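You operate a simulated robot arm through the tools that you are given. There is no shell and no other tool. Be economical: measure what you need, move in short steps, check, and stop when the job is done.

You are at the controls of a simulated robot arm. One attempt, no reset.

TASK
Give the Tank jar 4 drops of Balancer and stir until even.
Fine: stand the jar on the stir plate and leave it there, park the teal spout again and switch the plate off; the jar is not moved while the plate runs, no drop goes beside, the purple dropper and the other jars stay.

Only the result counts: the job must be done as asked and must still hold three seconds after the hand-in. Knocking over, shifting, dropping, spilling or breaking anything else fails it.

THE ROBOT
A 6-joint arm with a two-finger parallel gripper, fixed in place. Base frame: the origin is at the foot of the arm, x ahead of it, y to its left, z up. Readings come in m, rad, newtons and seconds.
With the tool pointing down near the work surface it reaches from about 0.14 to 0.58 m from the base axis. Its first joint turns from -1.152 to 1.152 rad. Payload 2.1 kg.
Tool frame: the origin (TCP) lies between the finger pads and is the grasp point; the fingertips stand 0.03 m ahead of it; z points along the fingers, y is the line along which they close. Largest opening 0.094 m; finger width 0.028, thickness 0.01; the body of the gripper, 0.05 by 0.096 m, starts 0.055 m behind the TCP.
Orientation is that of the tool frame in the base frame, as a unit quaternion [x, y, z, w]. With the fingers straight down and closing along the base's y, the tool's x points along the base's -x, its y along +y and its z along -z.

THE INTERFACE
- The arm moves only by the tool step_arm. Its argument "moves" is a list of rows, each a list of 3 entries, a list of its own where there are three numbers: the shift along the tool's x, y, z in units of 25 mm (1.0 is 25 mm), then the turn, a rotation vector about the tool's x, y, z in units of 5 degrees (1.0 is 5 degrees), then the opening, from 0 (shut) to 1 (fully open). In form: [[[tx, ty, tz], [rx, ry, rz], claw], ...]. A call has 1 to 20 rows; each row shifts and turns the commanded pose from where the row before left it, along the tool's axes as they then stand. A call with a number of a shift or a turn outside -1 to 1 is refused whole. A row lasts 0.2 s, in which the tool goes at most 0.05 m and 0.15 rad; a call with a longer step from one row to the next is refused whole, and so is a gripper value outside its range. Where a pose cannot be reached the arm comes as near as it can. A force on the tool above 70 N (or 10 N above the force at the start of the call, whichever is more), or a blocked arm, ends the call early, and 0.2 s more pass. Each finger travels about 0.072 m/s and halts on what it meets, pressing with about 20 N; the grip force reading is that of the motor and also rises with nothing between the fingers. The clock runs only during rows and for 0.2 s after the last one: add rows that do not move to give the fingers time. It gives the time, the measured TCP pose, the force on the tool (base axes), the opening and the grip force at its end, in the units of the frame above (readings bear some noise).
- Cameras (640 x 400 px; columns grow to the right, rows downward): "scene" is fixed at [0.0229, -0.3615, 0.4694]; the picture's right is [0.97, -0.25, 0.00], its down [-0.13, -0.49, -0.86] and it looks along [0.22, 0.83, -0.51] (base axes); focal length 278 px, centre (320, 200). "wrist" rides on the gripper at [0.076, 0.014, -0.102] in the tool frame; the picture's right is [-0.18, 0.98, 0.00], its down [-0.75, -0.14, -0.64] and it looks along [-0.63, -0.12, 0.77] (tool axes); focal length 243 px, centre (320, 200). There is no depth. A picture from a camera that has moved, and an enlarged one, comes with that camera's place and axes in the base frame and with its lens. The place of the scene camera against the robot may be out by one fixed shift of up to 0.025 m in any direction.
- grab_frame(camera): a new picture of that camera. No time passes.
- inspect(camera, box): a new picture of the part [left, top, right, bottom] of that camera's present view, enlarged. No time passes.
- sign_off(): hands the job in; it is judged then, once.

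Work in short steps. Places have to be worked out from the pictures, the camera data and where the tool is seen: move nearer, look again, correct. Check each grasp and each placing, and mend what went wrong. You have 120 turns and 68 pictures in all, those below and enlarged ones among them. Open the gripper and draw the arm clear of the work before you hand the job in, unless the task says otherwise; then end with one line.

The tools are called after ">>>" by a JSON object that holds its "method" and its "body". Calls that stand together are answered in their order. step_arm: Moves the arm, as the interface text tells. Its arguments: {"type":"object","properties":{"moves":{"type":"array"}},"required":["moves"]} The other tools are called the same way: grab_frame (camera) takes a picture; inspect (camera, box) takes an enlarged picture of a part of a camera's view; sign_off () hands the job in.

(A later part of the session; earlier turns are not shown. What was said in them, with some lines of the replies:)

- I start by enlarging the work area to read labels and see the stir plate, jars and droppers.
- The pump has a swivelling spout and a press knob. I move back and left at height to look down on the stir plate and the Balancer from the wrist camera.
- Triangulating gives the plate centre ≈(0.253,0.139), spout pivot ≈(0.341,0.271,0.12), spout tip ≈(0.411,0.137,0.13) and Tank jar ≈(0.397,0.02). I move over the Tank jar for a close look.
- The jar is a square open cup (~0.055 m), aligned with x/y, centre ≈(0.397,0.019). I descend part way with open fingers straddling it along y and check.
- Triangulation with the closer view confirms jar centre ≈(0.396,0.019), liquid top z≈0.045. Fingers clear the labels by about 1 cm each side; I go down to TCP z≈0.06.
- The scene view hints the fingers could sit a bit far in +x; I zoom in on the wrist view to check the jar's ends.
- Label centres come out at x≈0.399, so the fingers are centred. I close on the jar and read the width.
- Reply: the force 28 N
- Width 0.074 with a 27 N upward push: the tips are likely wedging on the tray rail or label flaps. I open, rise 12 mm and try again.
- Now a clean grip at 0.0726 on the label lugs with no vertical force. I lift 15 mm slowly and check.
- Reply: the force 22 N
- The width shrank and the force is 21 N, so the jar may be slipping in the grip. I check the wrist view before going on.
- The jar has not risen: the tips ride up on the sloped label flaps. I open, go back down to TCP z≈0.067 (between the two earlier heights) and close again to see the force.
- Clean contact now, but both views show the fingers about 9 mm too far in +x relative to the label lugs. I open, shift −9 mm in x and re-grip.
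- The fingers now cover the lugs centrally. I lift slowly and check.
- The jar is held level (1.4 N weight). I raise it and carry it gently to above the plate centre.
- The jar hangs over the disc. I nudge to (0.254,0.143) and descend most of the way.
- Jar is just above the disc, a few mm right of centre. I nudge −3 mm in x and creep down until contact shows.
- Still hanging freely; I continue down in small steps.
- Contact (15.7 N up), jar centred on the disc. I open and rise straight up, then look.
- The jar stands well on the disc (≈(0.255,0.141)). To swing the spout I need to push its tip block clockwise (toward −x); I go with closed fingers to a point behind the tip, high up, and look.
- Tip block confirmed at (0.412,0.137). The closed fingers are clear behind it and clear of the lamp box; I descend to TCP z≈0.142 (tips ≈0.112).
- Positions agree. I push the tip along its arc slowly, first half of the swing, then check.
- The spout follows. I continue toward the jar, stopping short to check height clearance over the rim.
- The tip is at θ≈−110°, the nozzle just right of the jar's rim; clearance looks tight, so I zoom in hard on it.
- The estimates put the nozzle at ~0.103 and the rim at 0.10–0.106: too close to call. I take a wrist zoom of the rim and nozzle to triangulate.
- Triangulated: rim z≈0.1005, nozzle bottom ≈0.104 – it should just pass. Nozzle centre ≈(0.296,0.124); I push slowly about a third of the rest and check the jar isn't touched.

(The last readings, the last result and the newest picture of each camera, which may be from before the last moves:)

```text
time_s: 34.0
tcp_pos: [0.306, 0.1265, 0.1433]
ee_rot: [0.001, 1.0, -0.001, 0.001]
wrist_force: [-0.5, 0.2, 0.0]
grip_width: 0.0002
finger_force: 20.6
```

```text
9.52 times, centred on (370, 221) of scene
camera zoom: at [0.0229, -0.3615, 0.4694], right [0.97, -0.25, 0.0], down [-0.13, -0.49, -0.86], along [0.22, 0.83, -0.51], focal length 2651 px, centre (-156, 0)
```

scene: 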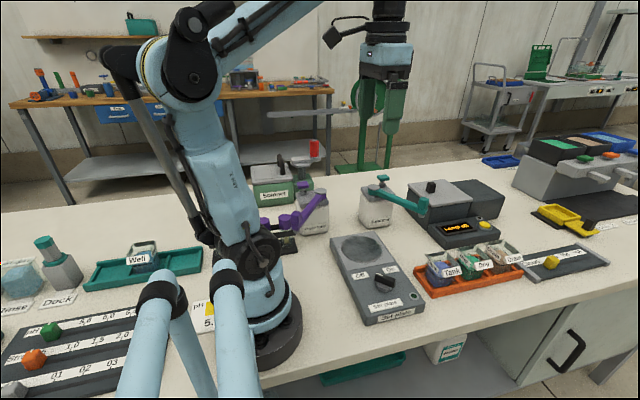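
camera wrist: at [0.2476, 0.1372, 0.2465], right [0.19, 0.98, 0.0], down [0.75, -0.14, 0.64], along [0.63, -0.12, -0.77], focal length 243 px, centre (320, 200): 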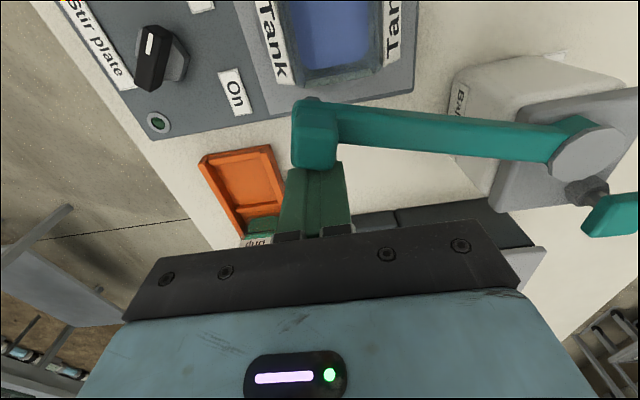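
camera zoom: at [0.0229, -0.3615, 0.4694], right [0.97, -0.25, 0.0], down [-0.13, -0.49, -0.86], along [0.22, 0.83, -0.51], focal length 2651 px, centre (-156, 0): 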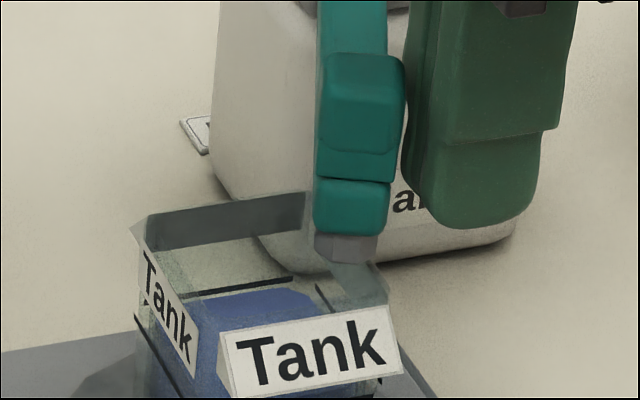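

The nozzle passes over the rim and the jar has not moved. I push on to the final angle.

>>> {"method": "step_arm", "body": {"moves": [[[0.252, 0.06, 0], [0, 0, 0], 0], [[0.244, 0.082, 0], [0, 0, 0], 0], [[0.2, 0.07, 0], [0, 0, 0], 0], [[0, 0, 0], [0, 0, 0], 0]]}}

>>> {"method": "inspect", "body": {"camera": "scene", "box": [330, 190, 410, 246]}}

>>> {"method": "inspect", "body": {"camera": "wrist", "box": [240, 0, 440, 160]}}

```text
time_s: 35.0
tcp_pos: [0.2902, 0.1325, 0.1422]
ee_rot: [0.0, 1.0, 0.0, 0.0]
wrist_force: [-0.4, 0.1, -0.5]
grip_width: 0.0
finger_force: 19.5
```

```text
7.14 times, centred on (370, 218) of scene
camera zoom: at [0.0229, -0.3615, 0.4694], right [0.97, -0.25, 0.0], down [-0.13, -0.49, -0.86], along [0.22, 0.83, -0.51], focal length 1988 px, centre (-37, 71)
```

zoom: 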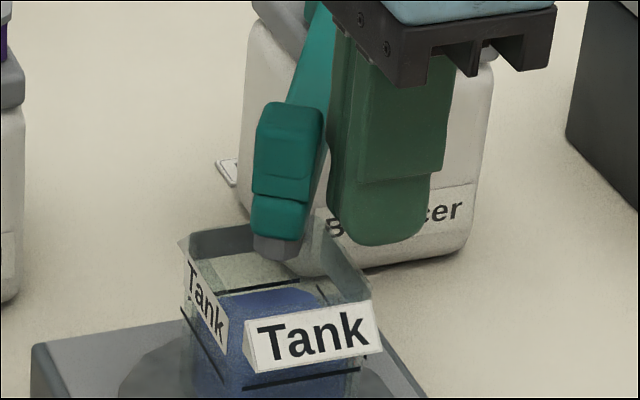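

```text
2.50 times, centred on (340, 80) of wrist
camera zoom: at [0.2134, 0.1462, 0.2452], right [0.19, 0.98, 0.0], down [0.75, -0.14, 0.64], along [0.63, -0.12, -0.77], focal length 606 px, centre (270, 500)
```

zoom: 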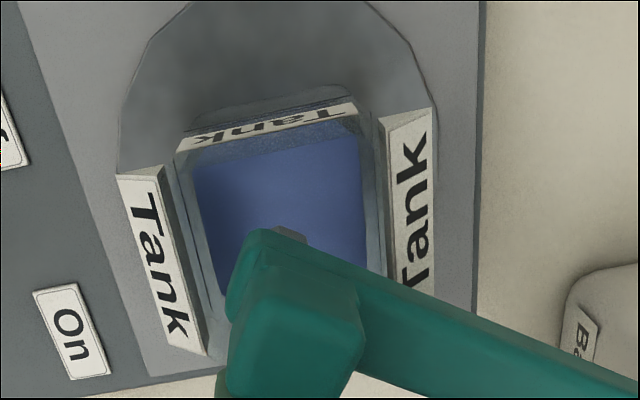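

The nozzle sits right above the jar's centre ((0.26,0.143) vs (0.261,0.142)). I back the finger off, rise, and go above the teal press knob at ≈(0.380,0.297).

>>> {"method": "step_arm", "body": {"moves": [[[-0.4, 0, 0], [0, 0, 0], 0], [[0, 0, -1], [0, 0, 0], 0], [[0, 0, -1], [0, 0, 0], 0], [[0, 0, -1], [0, 0, 0], 0], [[0, 0, -0.5], [0, 0, 0], 0], [[-0.4, 0.8, 0], [0, 0, 0], 0], [[-0.4, 0.8, 0], [0, 0, 0], 0], [[-0.4, 0.8, 0], [0, 0, 0], 0], [[-0.4, 0.8, 0], [0, 0, 0], 0], [[-0.4, 0.8, 0], [0, 0, 0], 0], [[-0.4, 0.8, 0], [0, 0, 0], 0], [[-0.4, 0.8, 0], [0, 0, 0], 0], [[-0.4, 0.98, 0], [0, 0, 0], 0], [[0, 0, 0], [0, 0, 0], 0]]}}

>>> {"method": "grab_frame", "body": {"camera": "wrist"}}

>>> {"method": "inspect", "body": {"camera": "scene", "box": [320, 120, 460, 270]}}

```text
time_s: 38.0
tcp_pos: [0.3814, 0.2989, 0.2314]
ee_rot: [0.001, 1.0, 0.0, 0.001]
wrist_force: [-0.6, 0.9, 0.7]
grip_width: 0.0002
finger_force: 20.0
```

```text
22 pictures are left
camera wrist: at [0.3044, 0.3125, 0.3346], right [0.19, 0.98, 0.0], down [0.75, -0.14, 0.64], along [0.63, -0.12, -0.77], focal length 243 px, centre (320, 200)
```

wrist: 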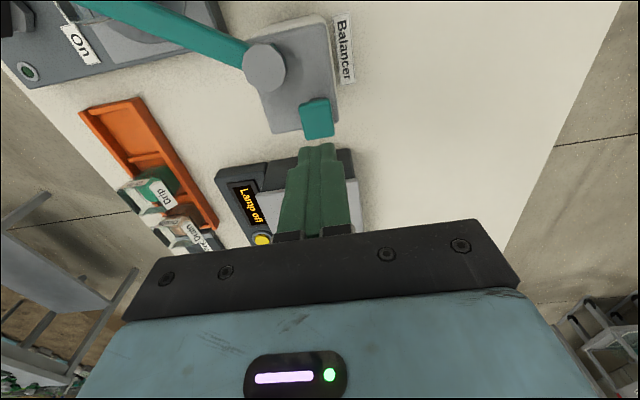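

```text
2.67 times, centred on (390, 195) of scene
camera zoom: at [0.0229, -0.3615, 0.4694], right [0.97, -0.25, 0.0], down [-0.13, -0.49, -0.86], along [0.22, 0.83, -0.51], focal length 742 px, centre (133, 213)
```

zoom: 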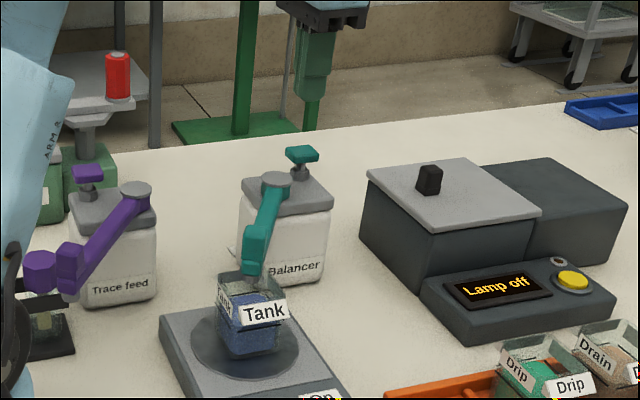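

Knob at (0.379,0.297). I align and descend to just above it (tips ≈0.15), then creep.

>>> {"method": "step_arm", "body": {"moves": [[[0.12, -0.09, 0.7], [0, 0, 0], 0], [[0, 0, 0.7], [0, 0, 0], 0], [[0, 0, 0.6], [0, 0, 0], 0], [[0, 0, 0], [0, 0, 0], 0]]}}

>>> {"method": "inspect", "body": {"camera": "scene", "box": [350, 150, 430, 230]}}

```text
time_s: 39.0
tcp_pos: [0.3784, 0.2948, 0.1807]
ee_rot: [0.001, 1.0, -0.001, 0.001]
wrist_force: [0.1, -0.5, 0.0]
grip_width: 0.0001
finger_force: 20.0
```

```text
5.00 times, centred on (390, 190) of scene
camera zoom: at [0.0229, -0.3615, 0.4694], right [0.97, -0.25, 0.0], down [-0.13, -0.49, -0.86], along [0.22, 0.83, -0.51], focal length 1392 px, centre (-30, 250)
```

zoom: 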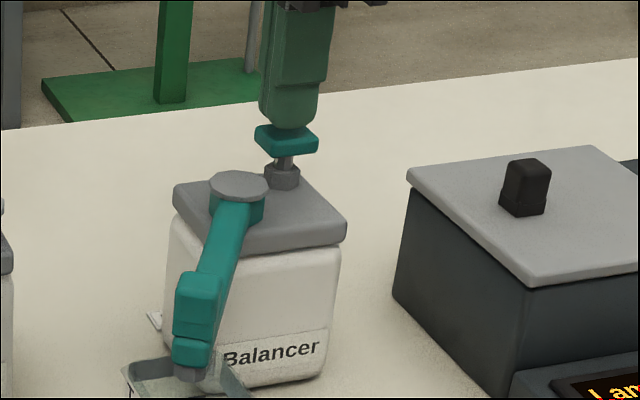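

The tips hover just over the knob. I creep down in small steps reading the force to learn the stroke.

>>> {"method": "step_arm", "body": {"moves": [[[0, 0, 0.1], [0, 0, 0], 0], [[0, 0, 0.1], [0, 0, 0], 0], [[0, 0, 0], [0, 0, 0], 0]]}}

>>> {"method": "step_arm", "body": {"moves": [[[0, 0, 0.1], [0, 0, 0], 0], [[0, 0, 0], [0, 0, 0], 0]]}}

>>> {"method": "step_arm", "body": {"moves": [[[0, 0, 0.08], [0, 0, 0], 0], [[0, 0, 0], [0, 0, 0], 0]]}}

```text
time_s: 39.8
tcp_pos: [0.3786, 0.2946, 0.1755]
ee_rot: [0.001, 1.0, 0.001, 0.002]
wrist_force: [0.9, -0.5, 0.2]
grip_width: 0.0001
finger_force: 20.2
```

```text
time_s: 40.4
tcp_pos: [0.3776, 0.2936, 0.1729]
ee_rot: [0.0, 1.0, -0.001, 0.0]
wrist_force: [-0.4, 0.2, 0.1]
grip_width: 0.0
finger_force: 20.1
```

```text
time_s: 41.0
tcp_pos: [0.3787, 0.294, 0.1707]
ee_rot: [0.0, 1.0, -0.001, 0.001]
wrist_force: [0.0, 0.3, 0.3]
grip_width: 0.0001
finger_force: 19.9
```

No contact yet; I continue in 2 mm steps.

>>> {"method": "step_arm", "body": {"moves": [[[0, 0.08, 0.08], [0, 0, 0], 0], [[0, 0, 0], [0, 0, 0], 0]]}}

>>> {"method": "step_arm", "body": {"moves": [[[0, 0, 0.08], [0, 0, 0], 0], [[0, 0, 0], [0, 0, 0], 0]]}}

>>> {"method": "inspect", "body": {"camera": "scene", "box": [350, 165, 410, 225]}}

```text
time_s: 41.6
tcp_pos: [0.3779, 0.296, 0.1687]
ee_rot: [0.001, 1.0, 0.0, 0.001]
wrist_force: [0.2, -0.4, 2.9]
grip_width: 0.0
finger_force: 20.1
```

```text
time_s: 42.2
tcp_pos: [0.3794, 0.2963, 0.1676]
ee_rot: [0.001, 1.0, -0.001, 0.001]
wrist_force: [-0.4, 0.5, 1.9]
grip_width: 0.0
finger_force: 20.0
```

```text
6.67 times, centred on (380, 195) of scene
camera zoom: at [0.0229, -0.3615, 0.4694], right [0.97, -0.25, 0.0], down [-0.13, -0.49, -0.86], along [0.22, 0.83, -0.51], focal length 1856 px, centre (-80, 233)
```

zoom: 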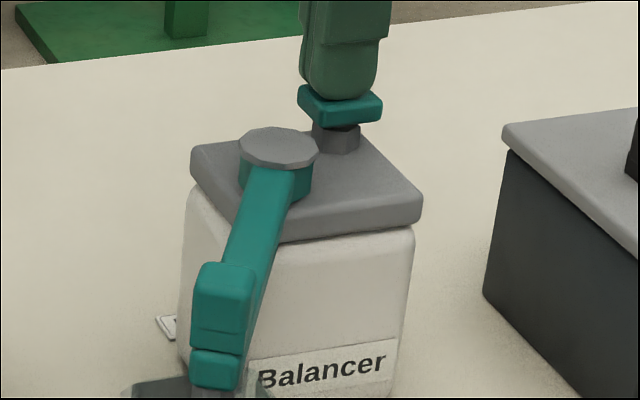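

The knob moves with a light spring (~2 N) and the stem is nearly in. One more 2 mm to find the end stop.

>>> {"method": "step_arm", "body": {"moves": [[[0, 0, 0.08], [0, 0, 0], 0], [[0, 0, 0], [0, 0, 0], 0]]}}

>>> {"method": "step_arm", "body": {"moves": [[[0, 0, 0.08], [0, 0, 0], 0], [[0, 0, 0], [0, 0, 0], 0]]}}

>>> {"method": "inspect", "body": {"camera": "scene", "box": [340, 165, 410, 255]}}

```text
time_s: 42.8
tcp_pos: [0.3774, 0.2952, 0.164]
ee_rot: [0.001, 1.0, -0.001, 0.0]
wrist_force: [0.3, -1.9, 2.5]
grip_width: 0.0
finger_force: 20.3
```

```text
time_s: 43.4
tcp_pos: [0.3778, 0.2963, 0.1621]
ee_rot: [0.001, 1.0, -0.002, 0.002]
wrist_force: [0.7, -3.1, 5.5]
grip_width: 0.0
finger_force: 20.0
```

```text
4.44 times, centred on (375, 210) of scene
camera zoom: at [0.0229, -0.3615, 0.4694], right [0.97, -0.25, 0.0], down [-0.13, -0.49, -0.86], along [0.22, 0.83, -0.51], focal length 1237 px, centre (76, 156)
```

zoom: 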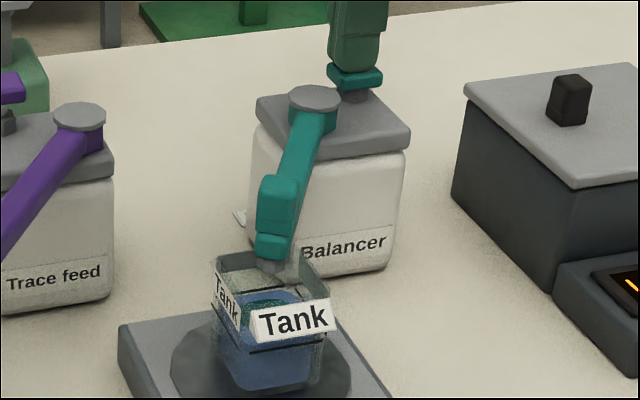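

A teal spot appeared in the jar: drop 1. I release the knob fully (12 mm up) and look at the liquid close up for a baseline.

>>> {"method": "step_arm", "body": {"moves": [[[0, 0, -0.25], [0, 0, 0], 0], [[0, 0, -0.25], [0, 0, 0], 0], [[0, 0, 0], [0, 0, 0], 0], [[0, 0, 0], [0, 0, 0], 0]]}}

>>> {"method": "inspect", "body": {"camera": "scene", "box": [345, 190, 405, 250]}}

```text
time_s: 44.4
tcp_pos: [0.3786, 0.2961, 0.175]
ee_rot: [0.001, 1.0, -0.001, 0.001]
wrist_force: [-0.1, -0.5, -0.3]
grip_width: 0.0
finger_force: 20.3
```

```text
6.67 times, centred on (375, 220) of scene
camera zoom: at [0.0229, -0.3615, 0.4694], right [0.97, -0.25, 0.0], down [-0.13, -0.49, -0.86], along [0.22, 0.83, -0.51], focal length 1856 px, centre (-47, 67)
```

zoom: 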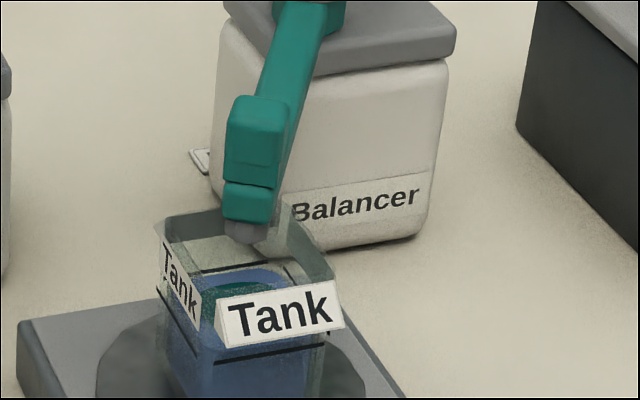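

Knob released, one drop's patch visible. Press 2: down to the same depth, hold, and release.

>>> {"method": "step_arm", "body": {"moves": [[[0, 0, 0.25], [0, 0, 0], 0], [[0, 0, 0.27], [0, 0, 0], 0], [[0, 0, 0], [0, 0, 0], 0], [[0, 0, 0], [0, 0, 0], 0]]}}

>>> {"method": "step_arm", "body": {"moves": [[[0, 0, -0.26], [0, 0, 0], 0], [[0, 0, -0.26], [0, 0, 0], 0], [[0, 0, 0], [0, 0, 0], 0], [[0, 0, 0], [0, 0, 0], 0]]}}

>>> {"method": "inspect", "body": {"camera": "scene", "box": [345, 190, 405, 250]}}

```text
time_s: 45.4
tcp_pos: [0.3775, 0.2973, 0.1628]
ee_rot: [0.001, 1.0, -0.002, 0.001]
wrist_force: [-1.6, -2.2, 4.2]
grip_width: 0.0
finger_force: 20.2
```

```text
time_s: 46.4
tcp_pos: [0.378, 0.2959, 0.1763]
ee_rot: [0.0, 1.0, -0.002, 0.001]
wrist_force: [0.2, 0.1, -0.8]
grip_width: 0.0
finger_force: 19.8
```

```text
6.67 times, centred on (375, 220) of scene
camera zoom: at [0.0229, -0.3615, 0.4694], right [0.97, -0.25, 0.0], down [-0.13, -0.49, -0.86], along [0.22, 0.83, -0.51], focal length 1856 px, centre (-47, 67)
```

zoom: 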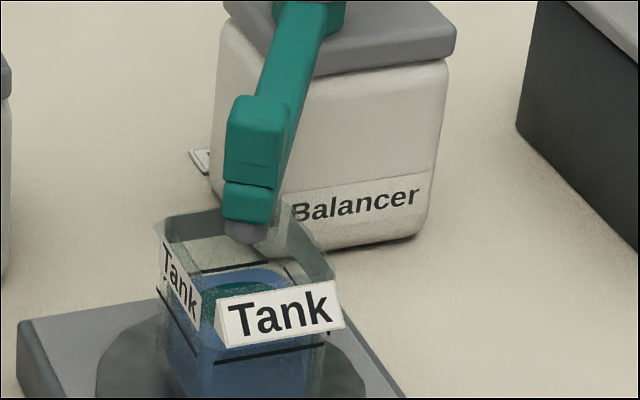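

I can't be sure the second press registered, so I take a tight zoom of the liquid for a reference.

>>> {"method": "inspect", "body": {"camera": "scene", "box": [358, 208, 398, 250]}}

```text
9.52 times, centred on (378, 229) of scene
camera zoom: at [0.0229, -0.3615, 0.4694], right [0.97, -0.25, 0.0], down [-0.13, -0.49, -0.86], along [0.22, 0.83, -0.51], focal length 2651 px, centre (-232, -76)
```

zoom: 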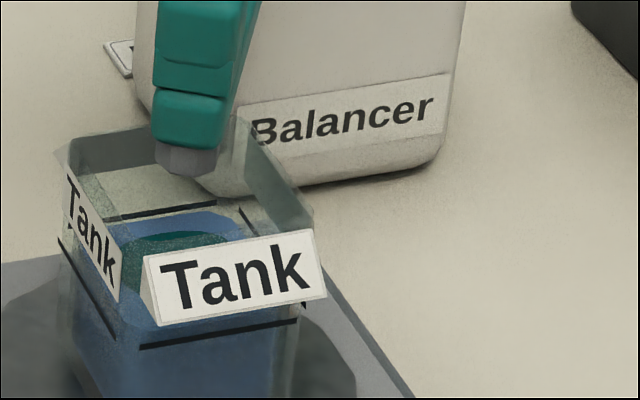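

Press 3, same stroke, slightly firmer, then compare with the same zoom.

>>> {"method": "step_arm", "body": {"moves": [[[0, 0, 0.27], [0, 0, 0], 0], [[0, 0, 0.27], [0, 0, 0], 0], [[0, 0, 0.04], [0, 0, 0], 0], [[0, 0, 0], [0, 0, 0], 0]]}}

>>> {"method": "inspect", "body": {"camera": "scene", "box": [358, 208, 398, 250]}}

>>> {"method": "step_arm", "body": {"moves": [[[0, 0, -0.28], [0, 0, 0], 0], [[0, 0, -0.28], [0, 0, 0], 0], [[0, 0, 0], [0, 0, 0], 0], [[0, 0, 0], [0, 0, 0], 0]]}}

>>> {"method": "inspect", "body": {"camera": "scene", "box": [358, 208, 398, 250]}}

```text
time_s: 47.4
tcp_pos: [0.3778, 0.2969, 0.1609]
ee_rot: [0.001, 1.0, -0.001, 0.0]
wrist_force: [-7.2, -6.0, 15.7]
grip_width: 0.0
finger_force: 19.8
```

```text
9.52 times, centred on (378, 229) of scene
camera zoom: at [0.0228, -0.3615, 0.4694], right [0.97, -0.25, 0.0], down [-0.13, -0.49, -0.86], along [0.22, 0.83, -0.51], focal length 2651 px, centre (-232, -76)
```

zoom: 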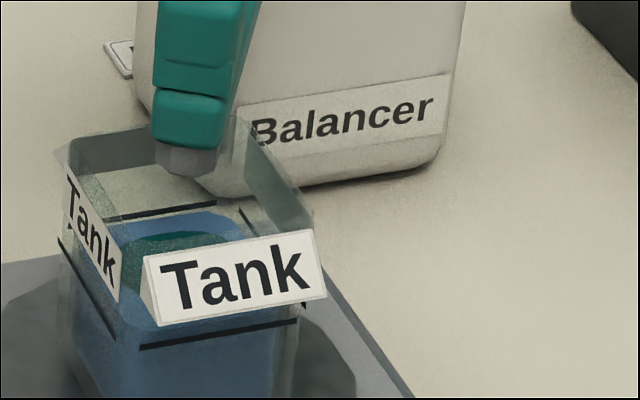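

```text
time_s: 48.4
tcp_pos: [0.3783, 0.2976, 0.1752]
ee_rot: [0.0, 1.0, -0.001, 0.001]
wrist_force: [0.5, 0.5, 0.4]
grip_width: 0.0
finger_force: 20.0
```

```text
9.52 times, centred on (378, 229) of scene
camera zoom: at [0.0229, -0.3615, 0.4694], right [0.97, -0.25, 0.0], down [-0.13, -0.49, -0.86], along [0.22, 0.83, -0.51], focal length 2651 px, centre (-232, -76)
```

zoom: 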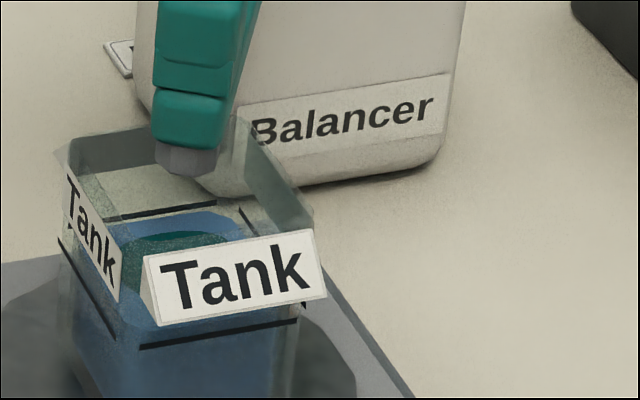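

Each press has deepened the bulk tint a step (the third bottomed at 15 N, the second reached ~85 % of the stroke or more with a visible tint change). Now press 4.

>>> {"method": "step_arm", "body": {"moves": [[[0, 0, 0.27], [0, 0, 0], 0], [[0, 0, 0.27], [0, 0, 0], 0], [[0, 0, 0.01], [0, 0, 0], 0], [[0, 0, 0], [0, 0, 0], 0]]}}

>>> {"method": "step_arm", "body": {"moves": [[[0, 0, -0.28], [0, 0, 0], 0], [[0, 0, -0.28], [0, 0, 0], 0], [[0, 0, -0.8], [0, 0, 0], 0], [[0, 0, -0.8], [0, 0, 0], 0], [[0, 0, 0], [0, 0, 0], 0]]}}

>>> {"method": "inspect", "body": {"camera": "scene", "box": [345, 190, 405, 250]}}

```text
time_s: 49.4
tcp_pos: [0.3778, 0.2964, 0.1609]
ee_rot: [0.0, 1.0, -0.001, 0.001]
wrist_force: [-1.6, -4.1, 18.1]
grip_width: 0.0
finger_force: 20.1
```

```text
time_s: 50.6
tcp_pos: [0.3782, 0.2978, 0.2146]
ee_rot: [0.001, 1.0, -0.001, 0.001]
wrist_force: [0.4, -0.6, -0.5]
grip_width: 0.0
finger_force: 19.8
```

```text
6.67 times, centred on (375, 220) of scene
camera zoom: at [0.0229, -0.3615, 0.4694], right [0.97, -0.25, 0.0], down [-0.13, -0.49, -0.86], along [0.22, 0.83, -0.51], focal length 1856 px, centre (-47, 67)
```

zoom: 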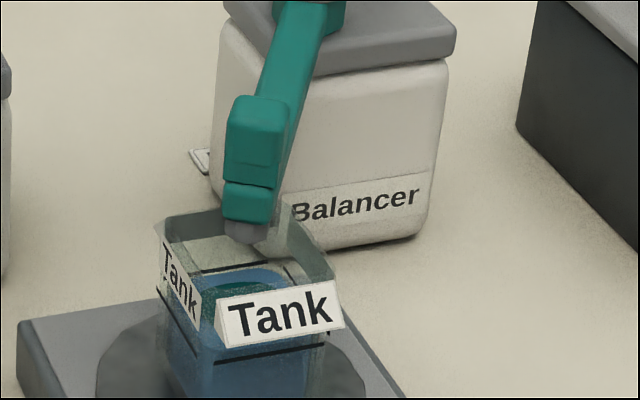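

Tint progresses stepwise to 4 drops. Now I park the spout: go round to its other (−x) side, high first, then down.

>>> {"method": "step_arm", "body": {"moves": [[[0.815, -0.59, 0], [0, 0, 0], 0], [[0.815, -0.59, 0], [0, 0, 0], 0], [[0.815, -0.59, 0], [0, 0, 0], 0], [[0.815, -0.59, 0], [0, 0, 0], 0], [[0.815, -0.59, 0], [0, 0, 0], 0], [[0.815, -0.59, 0], [0, 0, 0], 0], [[0.815, -0.59, 0], [0, 0, 0], 0], [[0.815, -0.59, 0], [0, 0, 0], 0], [[0, 0, 0], [0, 0, 0], 0]]}}

>>> {"method": "grab_frame", "body": {"camera": "wrist"}}

```text
time_s: 52.6
tcp_pos: [0.2125, 0.1788, 0.2141]
ee_rot: [0.001, 1.0, -0.001, 0.001]
wrist_force: [0.2, -0.7, 0.0]
grip_width: 0.0
finger_force: 20.2
```

```text
11 pictures are left
camera wrist: at [0.136, 0.1934, 0.3176], right [0.19, 0.98, 0.0], down [0.75, -0.14, 0.64], along [0.63, -0.12, -0.77], focal length 243 px, centre (320, 200)
```

wrist: 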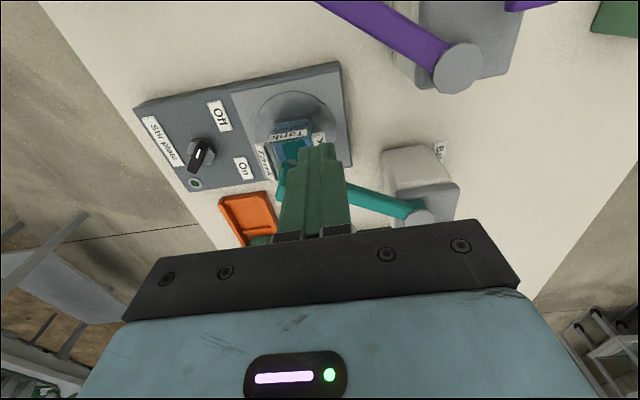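

All clear: finger is ~6 cm beside the beam, purple pump well away. I descend to pushing height.

>>> {"method": "step_arm", "body": {"moves": [[[0, 0, 0.9], [0, 0, 0], 0], [[0, 0, 0.9], [0, 0, 0], 0], [[0, 0, 0.9], [0, 0, 0], 0], [[0, 0, 0.15], [0, 0, 0], 0], [[0, 0, 0], [0, 0, 0], 0]]}}

```text
time_s: 53.8
tcp_pos: [0.2137, 0.1779, 0.1425]
ee_rot: [0.002, 1.0, -0.001, 0.001]
wrist_force: [-0.5, 0.1, -0.2]
grip_width: 0.0
finger_force: 20.5
```

I push the spout back along its arc, slowly, stopping ~10° short of the parking angle.

>>> {"method": "step_arm", "body": {"moves": [[[-0.272, -0.186, 0], [0, 0, 0], 0], [[-0.272, -0.186, 0], [0, 0, 0], 0], [[-0.28, -0.166, 0], [0, 0, 0], 0], [[-0.28, -0.166, 0], [0, 0, 0], 0], [[-0.254, -0.18, 0], [0, 0, 0], 0], [[-0.254, -0.18, 0], [0, 0, 0], 0], [[-0.26, -0.17, 0], [0, 0, 0], 0], [[-0.26, -0.17, 0], [0, 0, 0], 0], [[-0.276, -0.14, 0], [0, 0, 0], 0], [[-0.276, -0.14, 0], [0, 0, 0], 0], [[-0.29, -0.112, 0], [0, 0, 0], 0], [[-0.29, -0.112, 0], [0, 0, 0], 0], [[-0.298, -0.08, 0], [0, 0, 0], 0], [[-0.298, -0.08, 0], [0, 0, 0], 0], [[-0.306, -0.048, 0], [0, 0, 0], 0], [[-0.306, -0.048, 0], [0, 0, 0], 0], [[-0.31, -0.016, 0], [0, 0, 0], 0], [[-0.31, -0.016, 0], [0, 0, 0], 0], [[-0.31, 0.016, 0], [0, 0, 0], 0], [[-0.31, 0.016, 0], [0, 0, 0], 0]]}}

>>> {"method": "inspect", "body": {"camera": "scene", "box": [320, 160, 450, 270]}}

```text
time_s: 58.0
tcp_pos: [0.3573, 0.1234, 0.1433]
ee_rot: [0.0, 1.0, -0.001, 0.001]
wrist_force: [0.3, 0.2, 0.0]
grip_width: 0.0
finger_force: 20.4
```

```text
3.64 times, centred on (385, 215) of scene
camera zoom: at [0.0229, -0.3615, 0.4694], right [0.97, -0.25, 0.0], down [-0.13, -0.49, -0.86], along [0.22, 0.83, -0.51], focal length 1012 px, centre (84, 146)
```

zoom: 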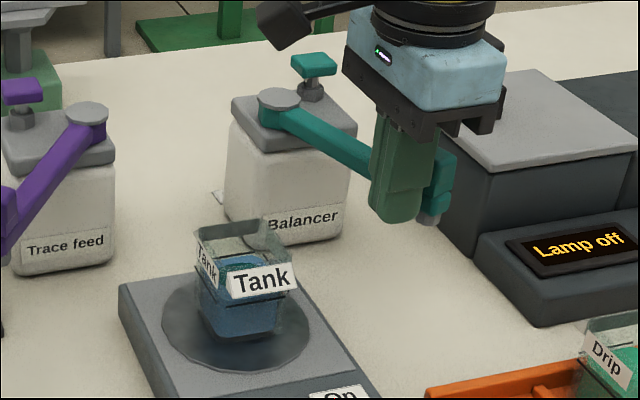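

Jar unmoved. The nozzle needs ~6 px (≈8°) more to its original spot; I push 7.5° further and compare with the same crop as the parked picture.

>>> {"method": "step_arm", "body": {"moves": [[[-0.204, 0.028, 0], [0, 0, 0], 0], [[-0.204, 0.028, 0], [0, 0, 0], 0], [[-0.176, 0.038, 0], [0, 0, 0], 0], [[-0.15, 0.035, 0], [0, 0, 0], 0], [[0, 0, 0], [0, 0, 0], 0]]}}

>>> {"method": "inspect", "body": {"camera": "scene", "box": [360, 130, 480, 250]}}

```text
time_s: 59.2
tcp_pos: [0.3744, 0.1271, 0.1442]
ee_rot: [0.001, 1.0, 0.001, 0.001]
wrist_force: [-0.9, -0.1, 0.2]
grip_width: 0.0
finger_force: 20.1
```

```text
3.33 times, centred on (420, 190) of scene
camera zoom: at [0.0229, -0.3615, 0.4694], right [0.97, -0.25, 0.0], down [-0.13, -0.49, -0.86], along [0.22, 0.83, -0.51], focal length 928 px, centre (-13, 233)
```

zoom: 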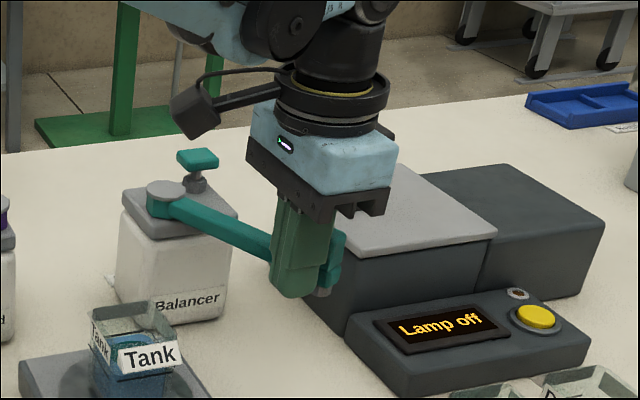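

Block edge at (344,~) vs (347,~) originally: about 1° short. A last 2 mm nudge, then I back off and lift.

>>> {"method": "step_arm", "body": {"moves": [[[-0.07, 0.03, 0], [0, 0, 0], 0], [[0, 0, 0], [0, 0, 0], 0], [[0.5, -0.1, 0], [0, 0, 0], 0], [[0.2, 0, -0.8], [0, 0, 0], 0], [[0, 0, -1], [0, 0, 0], 0], [[0, 0, -1], [0, 0, 0], 0], [[0, 0, 0], [0, 0, 0], 0]]}}

>>> {"method": "inspect", "body": {"camera": "scene", "box": [360, 130, 480, 250]}}

```text
time_s: 60.8
tcp_pos: [0.3589, 0.1249, 0.2153]
ee_rot: [0.001, 1.0, 0.0, 0.001]
wrist_force: [-0.2, -0.5, 0.1]
grip_width: 0.0002
finger_force: 20.2
```

```text
3.33 times, centred on (420, 190) of scene
camera zoom: at [0.0229, -0.3615, 0.4694], right [0.97, -0.25, 0.0], down [-0.13, -0.49, -0.86], along [0.22, 0.83, -0.51], focal length 928 px, centre (-13, 233)
```

zoom: 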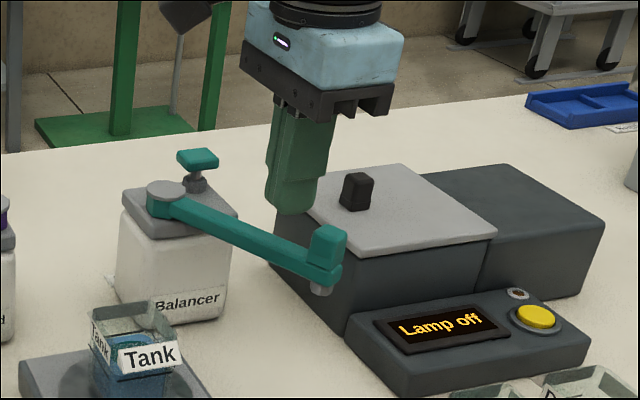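

Still ~4 px (≈1.5°) short of the original. I retrace, push ~4 mm further, and lift off again.

>>> {"method": "step_arm", "body": {"moves": [[[0, 0, 1], [0, 0, 0], 0], [[0, 0, 1], [0, 0, 0], 0], [[0, 0, 0.8], [0, 0, 0], 0], [[-0.3, 0.05, 0], [0, 0, 0], 0], [[-0.3, 0.05, 0], [0, 0, 0], 0], [[-0.15, 0.03, 0], [0, 0, 0], 0], [[-0.12, 0.05, 0], [0, 0, 0], 0], [[0, 0, 0], [0, 0, 0], 0], [[0.5, -0.1, 0], [0, 0, 0], 0], [[0.2, 0, -0.8], [0, 0, 0], 0], [[0, 0, -1], [0, 0, 0], 0], [[0, 0, -1], [0, 0, 0], 0], [[0, 0, 0], [0, 0, 0], 0]]}}

>>> {"method": "inspect", "body": {"camera": "scene", "box": [360, 130, 480, 250]}}

```text
time_s: 63.6
tcp_pos: [0.3646, 0.1285, 0.2155]
ee_rot: [0.002, 1.0, -0.002, 0.001]
wrist_force: [0.9, 0.0, 0.1]
grip_width: 0.0
finger_force: 19.2
```

```text
3.33 times, centred on (420, 190) of scene
camera zoom: at [0.0229, -0.3615, 0.4694], right [0.97, -0.25, 0.0], down [-0.13, -0.49, -0.86], along [0.22, 0.83, -0.51], focal length 928 px, centre (-13, 233)
```

zoom: 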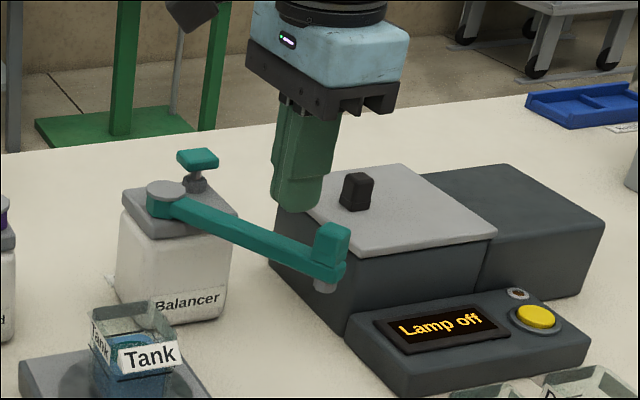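

Spout now matches its parked place (nozzle (325,287) as before). Next the plate knob at ≈(0.253,0.021): bar points at 132° (Off); I go above it and yaw the tool 48° clockwise so the fingers close across the bar.

>>> {"method": "step_arm", "body": {"moves": [[[0.737, -0.717, 0], [0, 0, 0], 0], [[0.737, -0.717, 0], [0, 0, 0], 0], [[0.737, -0.717, 0], [0, 0, 0], 0], [[0.737, -0.717, 0], [0, 0, 0], 0], [[0.737, -0.717, 0], [0, 0, 0], 0.2], [[0.737, -0.717, 0], [0, 0, 0], 0.5], [[0, 0, 0], [0, 0, 0.96], 0.5], [[0, 0, 0], [0, 0, 0.96], 0.5], [[0, 0, 0], [0, 0, 0.96], 0.5], [[0, 0, 0], [0, 0, 0.96], 0.5], [[0, 0, 0], [0, 0, 0.96], 0.5], [[0, 0, 0], [0, 0, 0.96], 0.5], [[0, 0, 0], [0, 0, 0.96], 0.5], [[0, 0, 0], [0, 0, 0.96], 0.5], [[0, 0, 0], [0, 0, 0.96], 0.5], [[0, 0, 0], [0, 0, 0.96], 0.5], [[0, 0, 0], [0, 0, 0], 0.5]]}}

>>> {"method": "grab_frame", "body": {"camera": "wrist"}}

```text
time_s: 67.2
tcp_pos: [0.2528, 0.0212, 0.2153]
ee_rot: [0.408, 0.913, -0.001, 0.002]
wrist_force: [-0.3, -0.7, 0.4]
grip_width: 0.0471
finger_force: 0.1
```

```text
6 pictures are left
camera wrist: at [0.212, 0.0871, 0.3181], right [0.86, 0.52, 0.0], down [0.4, -0.65, 0.64], along [0.33, -0.55, -0.77], focal length 243 px, centre (320, 200)
```

wrist: 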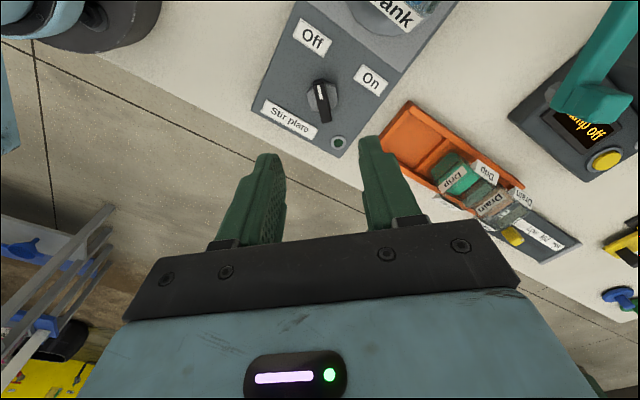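

Knob bar runs at ~135°, centre ≈(0.256,0.016). I correct and descend so the tips reach z≈0.05.

>>> {"method": "step_arm", "body": {"moves": [[[-0.26, -0.05, 0.9], [0, 0, -0.4], 0.5], [[0, 0, 0.9], [0, 0, 0], 0.5], [[0, 0, 0.9], [0, 0, 0], 0.5], [[0, 0, 0.9], [0, 0, 0], 0.5], [[0, 0, 0.9], [0, 0, 0], 0.5], [[0, 0, 0.5], [0, 0, 0], 0.5], [[0, 0, 0.3], [0, 0, 0], 0.5], [[0, 0, 0], [0, 0, 0], 0.5]]}}

>>> {"method": "grab_frame", "body": {"camera": "wrist"}}

```text
time_s: 69.0
tcp_pos: [0.2588, 0.0129, 0.0818]
ee_rot: [0.392, 0.92, -0.001, 0.002]
wrist_force: [0.1, -0.6, -0.5]
grip_width: 0.0469
finger_force: 0.1
```

```text
5 pictures are left
camera wrist: at [0.2146, 0.0781, 0.1845], right [0.84, 0.55, 0.0], down [0.42, -0.64, 0.64], along [0.35, -0.54, -0.77], focal length 243 px, centre (320, 200)
```

wrist: 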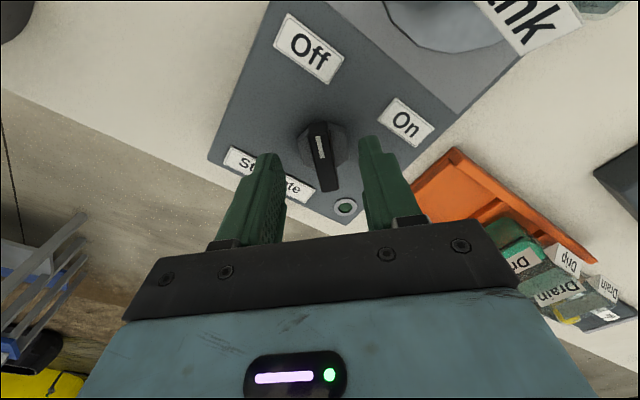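

Triangulation puts the bar top at z≈0.052, centre (0.2577,0.0145), right between the fingers. I go down 8 mm and close gently on it.

>>> {"method": "step_arm", "body": {"moves": [[[0, 0, 0.16], [0, 0, 0], 0.5], [[0, 0, 0.16], [0, 0, 0], 0.5], [[0, 0, 0], [0, 0, 0], 0.35], [[0, 0, 0], [0, 0, 0], 0.2], [[0, 0, 0], [0, 0, 0], 0.05], [[0, 0, 0], [0, 0, 0], 0.05]]}}

```text
time_s: 70.4
tcp_pos: [0.2589, 0.0145, 0.0737]
ee_rot: [0.392, 0.92, 0.002, 0.002]
wrist_force: [11.9, 12.3, -1.5]
grip_width: 0.0146
finger_force: 8.8
```

Gripped (0.0146 wide) but with a 17 N sideways push, meaning I'm off by a mm or so; I shift 1.5 mm along the closing axis to relieve it.

>>> {"method": "step_arm", "body": {"moves": [[[0, 0.06, 0], [0, 0, 0], 0.05], [[0, 0, 0], [0, 0, 0], 0.05], [[0, 0, 0], [0, 0, 0], 0.05]]}}

```text
time_s: 71.2
tcp_pos: [0.2591, 0.0146, 0.0742]
ee_rot: [0.392, 0.92, 0.0, 0.002]
wrist_force: [12.0, 8.2, 5.9]
grip_width: 0.0131
finger_force: 7.1
```

Force eased slightly; I shift a further 2 mm and see.

>>> {"method": "step_arm", "body": {"moves": [[[0, 0.08, 0], [0, 0, 0], 0.05], [[0, 0, 0], [0, 0, 0], 0.05], [[0, 0, 0], [0, 0, 0], 0.05]]}}

>>> {"method": "inspect", "body": {"camera": "wrist", "box": [200, 60, 460, 240]}}

```text
time_s: 72.0
tcp_pos: [0.2578, 0.0152, 0.0736]
ee_rot: [0.393, 0.92, -0.002, 0.002]
wrist_force: [6.1, -7.0, 8.6]
grip_width: 0.0116
finger_force: 45.3
```

```text
2.22 times, centred on (330, 150) of wrist
camera zoom: at [0.2162, 0.0808, 0.1762], right [0.84, 0.55, 0.0], down [0.42, -0.64, 0.65], along [0.35, -0.54, -0.76], focal length 539 px, centre (298, 311)
```

zoom: 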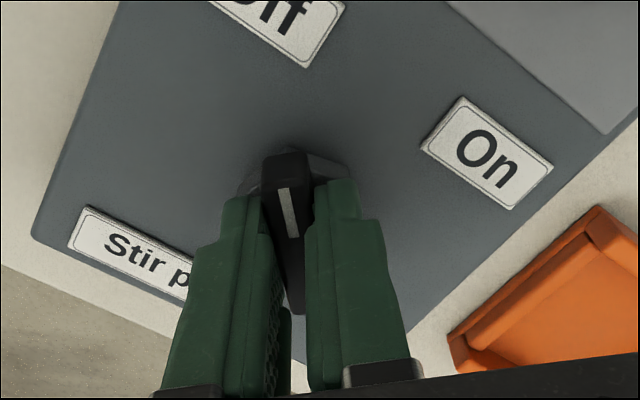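

The bar is held centrally between the fingers. I turn clockwise 50° first and check readings.

>>> {"method": "step_arm", "body": {"moves": [[[0, 0, 0], [0, 0, 1], 0.1], [[0, 0, 0], [0, 0, 1], 0.1], [[0, 0, 0], [0, 0, 1], 0.1], [[0, 0, 0], [0, 0, 1], 0.1], [[0, 0, 0], [0, 0, 1], 0.1], [[0, 0, 0], [0, 0, 1], 0.1], [[0, 0, 0], [0, 0, 1], 0.1], [[0, 0, 0], [0, 0, 1], 0.1], [[0, 0, 0], [0, 0, 1], 0.1], [[0, 0, 0], [0, 0, 1], 0.1]]}}

```text
time_s: 74.2
tcp_pos: [0.2597, 0.0171, 0.0741]
ee_rot: [0.745, 0.667, 0.001, 0.004]
wrist_force: [21.8, -6.7, 11.1]
grip_width: 0.0118
finger_force: 45.3
```

Turning works (yaw −96°). I relieve the side load by 2 mm and turn the remaining 40°.

>>> {"method": "step_arm", "body": {"moves": [[[0, 0.08, -0.03], [0, 0, 1], 0.1], [[0, 0, 0], [0, 0, 1], 0.1], [[0, 0, 0], [0, 0, 1], 0.1], [[0, 0, 0], [0, 0, 1], 0.1], [[0, 0, 0], [0, 0, 1], 0.1], [[0, 0, 0], [0, 0, 1], 0.1], [[0, 0, 0], [0, 0, 1], 0.1], [[0, 0, 0], [0, 0, 1], 0.1], [[0, 0, 0], [0, 0, 0], 0.1]]}}

>>> {"method": "inspect", "body": {"camera": "scene", "box": [310, 180, 440, 320]}}

```text
time_s: 76.2
tcp_pos: [0.2624, 0.0164, 0.0752]
ee_rot: [0.927, 0.374, 0.0, 0.002]
wrist_force: [10.1, -15.5, -33.2]
grip_width: 0.0116
finger_force: 45.3
```

```text
2.86 times, centred on (375, 250) of scene
camera zoom: at [0.023, -0.3615, 0.4694], right [0.97, -0.25, 0.0], down [-0.13, -0.49, -0.86], along [0.22, 0.83, -0.51], focal length 795 px, centre (163, 57)
```

zoom: 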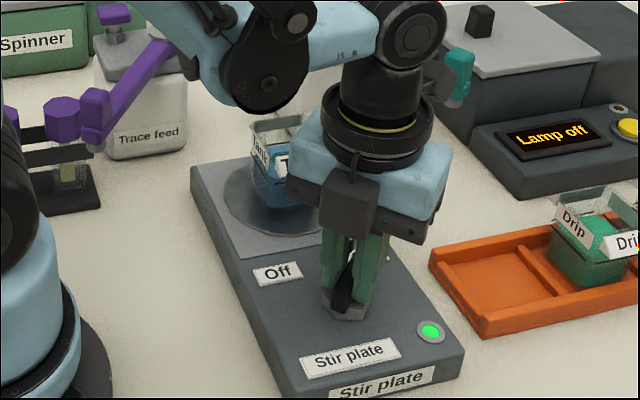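

The green light is on: the plate runs. I relieve the vertical pull and wait holding still.

>>> {"method": "step_arm", "body": {"moves": [[[0, 0, 0.03], [0, 0, 0], 0.1], [[0, 0, 0], [0, 0, 0], 0.1], [[0, 0, 0], [0, 0, 0], 0.1], [[0, 0, 0], [0, 0, 0], 0.1], [[0, 0, 0], [0, 0, 0], 0.1], [[0, 0, 0], [0, 0, 0], 0.1], [[0, 0, 0], [0, 0, 0], 0.1], [[0, 0, 0], [0, 0, 0], 0.1], [[0, 0, 0], [0, 0, 0], 0.1], [[0, 0, 0], [0, 0, 0], 0.1], [[0, 0, 0], [0, 0, 0], 0.1], [[0, 0, 0], [0, 0, 0], 0.1], [[0, 0, 0], [0, 0, 0], 0.1], [[0, 0, 0], [0, 0, 0], 0.1], [[0, 0, 0], [0, 0, 0], 0.1], [[0, 0, 0], [0, 0, 0], 0.1], [[0, 0, 0], [0, 0, 0], 0.1], [[0, 0, 0], [0, 0, 0], 0.1], [[0, 0, 0], [0, 0, 0], 0.1], [[0, 0, 0], [0, 0, 0], 0.1]]}}

>>> {"method": "step_arm", "body": {"moves": [[[0, 0, 0], [0, 0, 0], 0.1], [[0, 0, 0], [0, 0, 0], 0.1], [[0, 0, 0], [0, 0, 0], 0.1], [[0, 0, 0], [0, 0, 0], 0.1], [[0, 0, 0], [0, 0, 0], 0.1], [[0, 0, 0], [0, 0, 0], 0.1], [[0, 0, 0], [0, 0, 0], 0.1], [[0, 0, 0], [0, 0, 0], 0.1], [[0, 0, 0], [0, 0, 0], 0.1], [[0, 0, 0], [0, 0, 0], 0.1], [[0, 0, 0], [0, 0, 0], 0.1], [[0, 0, 0], [0, 0, 0], 0.1], [[0, 0, 0], [0, 0, 0], 0.1], [[0, 0, 0], [0, 0, 0], 0.1], [[0, 0, 0], [0, 0, 0], 0.1], [[0, 0, 0], [0, 0, 0], 0.1], [[0, 0, 0], [0, 0, 0], 0.1], [[0, 0, 0], [0, 0, 0], 0.1], [[0, 0, 0], [0, 0, 0], 0.1], [[0, 0, 0], [0, 0, 0], 0.1]]}}

>>> {"method": "step_arm", "body": {"moves": [[[0, 0, 0], [0, 0, 0], 0.1], [[0, 0, 0], [0, 0, 0], 0.1], [[0, 0, 0], [0, 0, 0], 0.1], [[0, 0, 0], [0, 0, 0], 0.1], [[0, 0, 0], [0, 0, 0], 0.1], [[0, 0, 0], [0, 0, 0], 0.1], [[0, 0, 0], [0, 0, 0], 0.1], [[0, 0, 0], [0, 0, 0], 0.1], [[0, 0, 0], [0, 0, 0], 0.1], [[0, 0, 0], [0, 0, 0], 0.1], [[0, 0, 0], [0, 0, 0], 0.1], [[0, 0, 0], [0, 0, 0], 0.1], [[0, 0, 0], [0, 0, 0], 0.1], [[0, 0, 0], [0, 0, 0], 0.1], [[0, 0, 0], [0, 0, 0], 0.1], [[0, 0, 0], [0, 0, 0], 0.1], [[0, 0, 0], [0, 0, 0], 0.1], [[0, 0, 0], [0, 0, 0], 0.1], [[0, 0, 0], [0, 0, 0], 0.1], [[0, 0, 0], [0, 0, 0], 0.1]]}}

>>> {"method": "inspect", "body": {"camera": "scene", "box": [335, 205, 405, 265]}}

```text
time_s: 80.4
tcp_pos: [0.2612, 0.0161, 0.0741]
ee_rot: [0.928, 0.374, 0.0, 0.002]
wrist_force: [-2.1, -14.2, 8.8]
grip_width: 0.0119
finger_force: 44.5
```

```text
time_s: 84.6
tcp_pos: [0.2614, 0.0157, 0.0743]
ee_rot: [0.927, 0.374, 0.001, 0.002]
wrist_force: [0.2, -13.4, -4.3]
grip_width: 0.0115
finger_force: 44.8
```

```text
time_s: 88.8
tcp_pos: [0.2615, 0.0156, 0.0743]
ee_rot: [0.928, 0.373, 0.001, 0.002]
wrist_force: [2.4, -12.2, -1.7]
grip_width: 0.0116
finger_force: 44.8
```

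```text
6.67 times, centred on (370, 235) of scene
camera zoom: at [0.0229, -0.3615, 0.4694], right [0.97, -0.25, 0.0], down [-0.13, -0.49, -0.86], along [0.22, 0.83, -0.51], focal length 1856 px, centre (-13, -33)
```

zoom: 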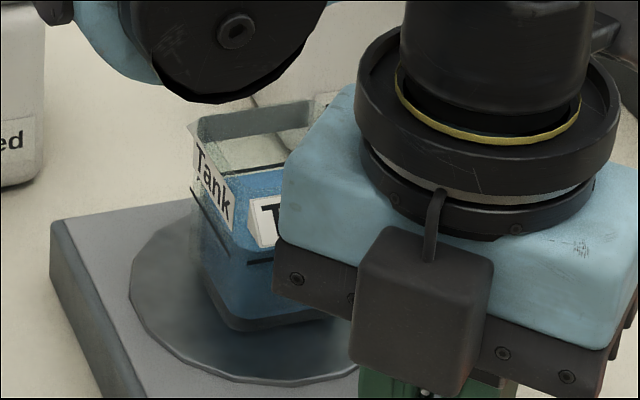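

The visible liquid is uniform now, the teal patch is gone. I wait 4 s more for safety, then turn the knob back counter-clockwise to Off.

>>> {"method": "step_arm", "body": {"moves": [[[0, 0, 0], [0, 0, 0], 0.1], [[0, 0, 0], [0, 0, 0], 0.1], [[0, 0, 0], [0, 0, 0], 0.1], [[0, 0, 0], [0, 0, 0], 0.1], [[0, 0, 0], [0, 0, 0], 0.1], [[0, 0, 0], [0, 0, 0], 0.1], [[0, 0, 0], [0, 0, 0], 0.1], [[0, 0, 0], [0, 0, 0], 0.1], [[0, 0, 0], [0, 0, 0], 0.1], [[0, 0, 0], [0, 0, 0], 0.1], [[0, 0, 0], [0, 0, 0], 0.1], [[0, 0, 0], [0, 0, 0], 0.1], [[0, 0, 0], [0, 0, 0], 0.1], [[0, 0, 0], [0, 0, 0], 0.1], [[0, 0, 0], [0, 0, 0], 0.1], [[0, 0, 0], [0, 0, 0], 0.1], [[0, 0, 0], [0, 0, 0], 0.1], [[0, 0, 0], [0, 0, 0], 0.1], [[0, 0, 0], [0, 0, 0], 0.1], [[0, 0, 0], [0, 0, 0], 0.1]]}}

>>> {"method": "step_arm", "body": {"moves": [[[0, 0, 0], [0, 0, -1], 0.1], [[0, 0, 0], [0, 0, -1], 0.1], [[0, 0, 0], [0, 0, -1], 0.1], [[0, 0, 0], [0, 0, -1], 0.1], [[0, 0, 0], [0, 0, -1], 0.1], [[0, 0, 0], [0, 0, -1], 0.1], [[0, 0, 0], [0, 0, -1], 0.1], [[0, 0, 0], [0, 0, -1], 0.1], [[0, -0.08, 0], [0, 0, -1], 0.1], [[0, 0, 0], [0, 0, -1], 0.1], [[0, 0, 0], [0, 0, -1], 0.1], [[0, 0, 0], [0, 0, -1], 0.1], [[0, 0, 0], [0, 0, -1], 0.1], [[0, 0, 0], [0, 0, -1], 0.1], [[0, 0, 0], [0, 0, -1], 0.1], [[0, 0, 0], [0, 0, -1], 0.1], [[0, 0, 0], [0, 0, -1], 0.1], [[0, 0, 0], [0, 0, -1], 0.1], [[0, 0, 0], [0, 0, 0], 0.1]]}}

```text
time_s: 93.0
tcp_pos: [0.2615, 0.0171, 0.0734]
ee_rot: [0.927, 0.374, 0.0, 0.002]
wrist_force: [4.4, -11.7, 0.3]
grip_width: 0.0115
finger_force: 44.7
```

```text
time_s: 97.0
tcp_pos: [0.2584, 0.0168, 0.0736]
ee_rot: [0.391, 0.92, 0.0, 0.001]
wrist_force: [-12.7, 15.1, 19.6]
grip_width: 0.0117
finger_force: 45.2
```

Back at the original yaw. I open, rise straight, and look at the plate's light.

>>> {"method": "step_arm", "body": {"moves": [[[0, 0, 0], [0, 0, 0], 0.3], [[0, 0, 0], [0, 0, 0], 0.5], [[0, 0, 0], [0, 0, 0], 0.5], [[0, 0, -0.5], [0, 0, 0], 0.5], [[0, 0, -1], [0, 0, 0], 0.5], [[0, 0, -1], [0, 0, 0], 0.5], [[0, 0, -1], [0, 0, 0], 0.5], [[0, 0, -1], [0, 0, 0], 0.5], [[0, 0, -1], [0, 0, 0], 0.7], [[0, 0, -1], [0, 0, 0], 1], [[0, 0, -1], [0, 0, 0], 1], [[-0.3, -0.5, 0], [0, 0, 0], 1], [[-0.3, -0.5, 0], [0, 0, 0], 1], [[0, 0, 0], [0, 0, 0], 1]]}}

>>> {"method": "grab_frame", "body": {"camera": "wrist"}}

```text
time_s: 100.0
tcp_pos: [0.2509, -0.0111, 0.261]
ee_rot: [0.392, 0.92, -0.001, 0.002]
wrist_force: [0.4, 0.1, -0.2]
grip_width: 0.094
finger_force: 0.1
```

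```text
1 pictures are left
camera wrist: at [0.2083, 0.0537, 0.3638], right [0.84, 0.55, 0.0], down [0.42, -0.64, 0.64], along [0.35, -0.54, -0.77], focal length 243 px, centre (320, 200)
```

wrist: 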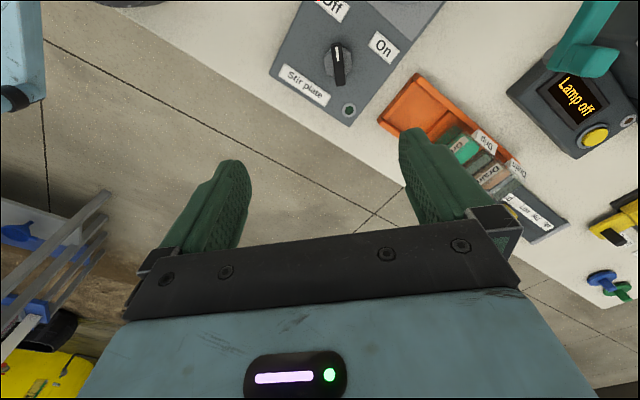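

Knob points to Off and the lamp is dark. I draw the arm up and clear, then take the final picture.

>>> {"method": "step_arm", "body": {"moves": [[[-0.63, 0.43, -0.92], [0, 0, 0], 1], [[-0.63, 0.43, -0.92], [0, 0, 0], 1], [[-0.63, 0.43, -0.92], [0, 0, 0], 1], [[-0.63, 0.43, -0.92], [0, 0, 0], 1], [[-0.63, 0.43, -0.92], [0, 0, 0], 1], [[0, 0, 0], [0, 0, 0], 1]]}}

>>> {"method": "inspect", "body": {"camera": "scene", "box": [330, 170, 450, 310]}}

```text
time_s: 101.4
tcp_pos: [0.3463, -0.0311, 0.3767]
ee_rot: [0.391, 0.92, -0.001, 0.002]
wrist_force: [0.1, 0.7, -0.4]
grip_width: 0.094
finger_force: 0.1
```

```text
2.86 times, centred on (390, 240) of scene
camera zoom: at [0.0229, -0.3615, 0.4694], right [0.97, -0.25, 0.0], down [-0.13, -0.49, -0.86], along [0.22, 0.83, -0.51], focal length 795 px, centre (120, 86)
```

zoom: 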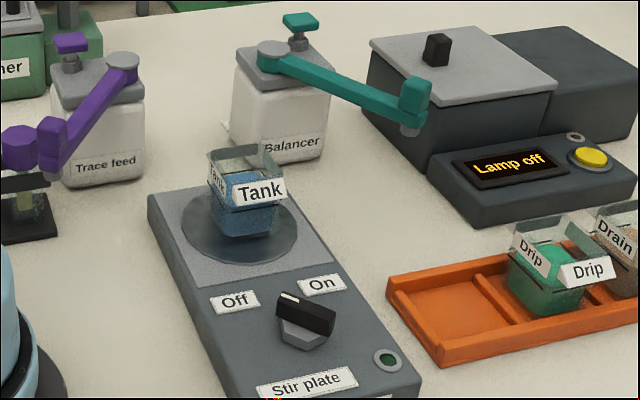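

The final picture shows the jar standing on the plate with an even tint, the knob at Off with the light dark, the teal spout parked and the other jars in place. I hand the job in.

>>> {"method": "sign_off", "body": {}}

```text
The job is handed in.
```

I handed the job in with the Tank jar on the stir plate, stirred to an even tint, the plate off, and the teal spout back at its parked spot. I pressed the Balancer knob four times; I judged the count from the tint change because single drops couldn't be seen, and press 2 went slightly less deep than the last two.
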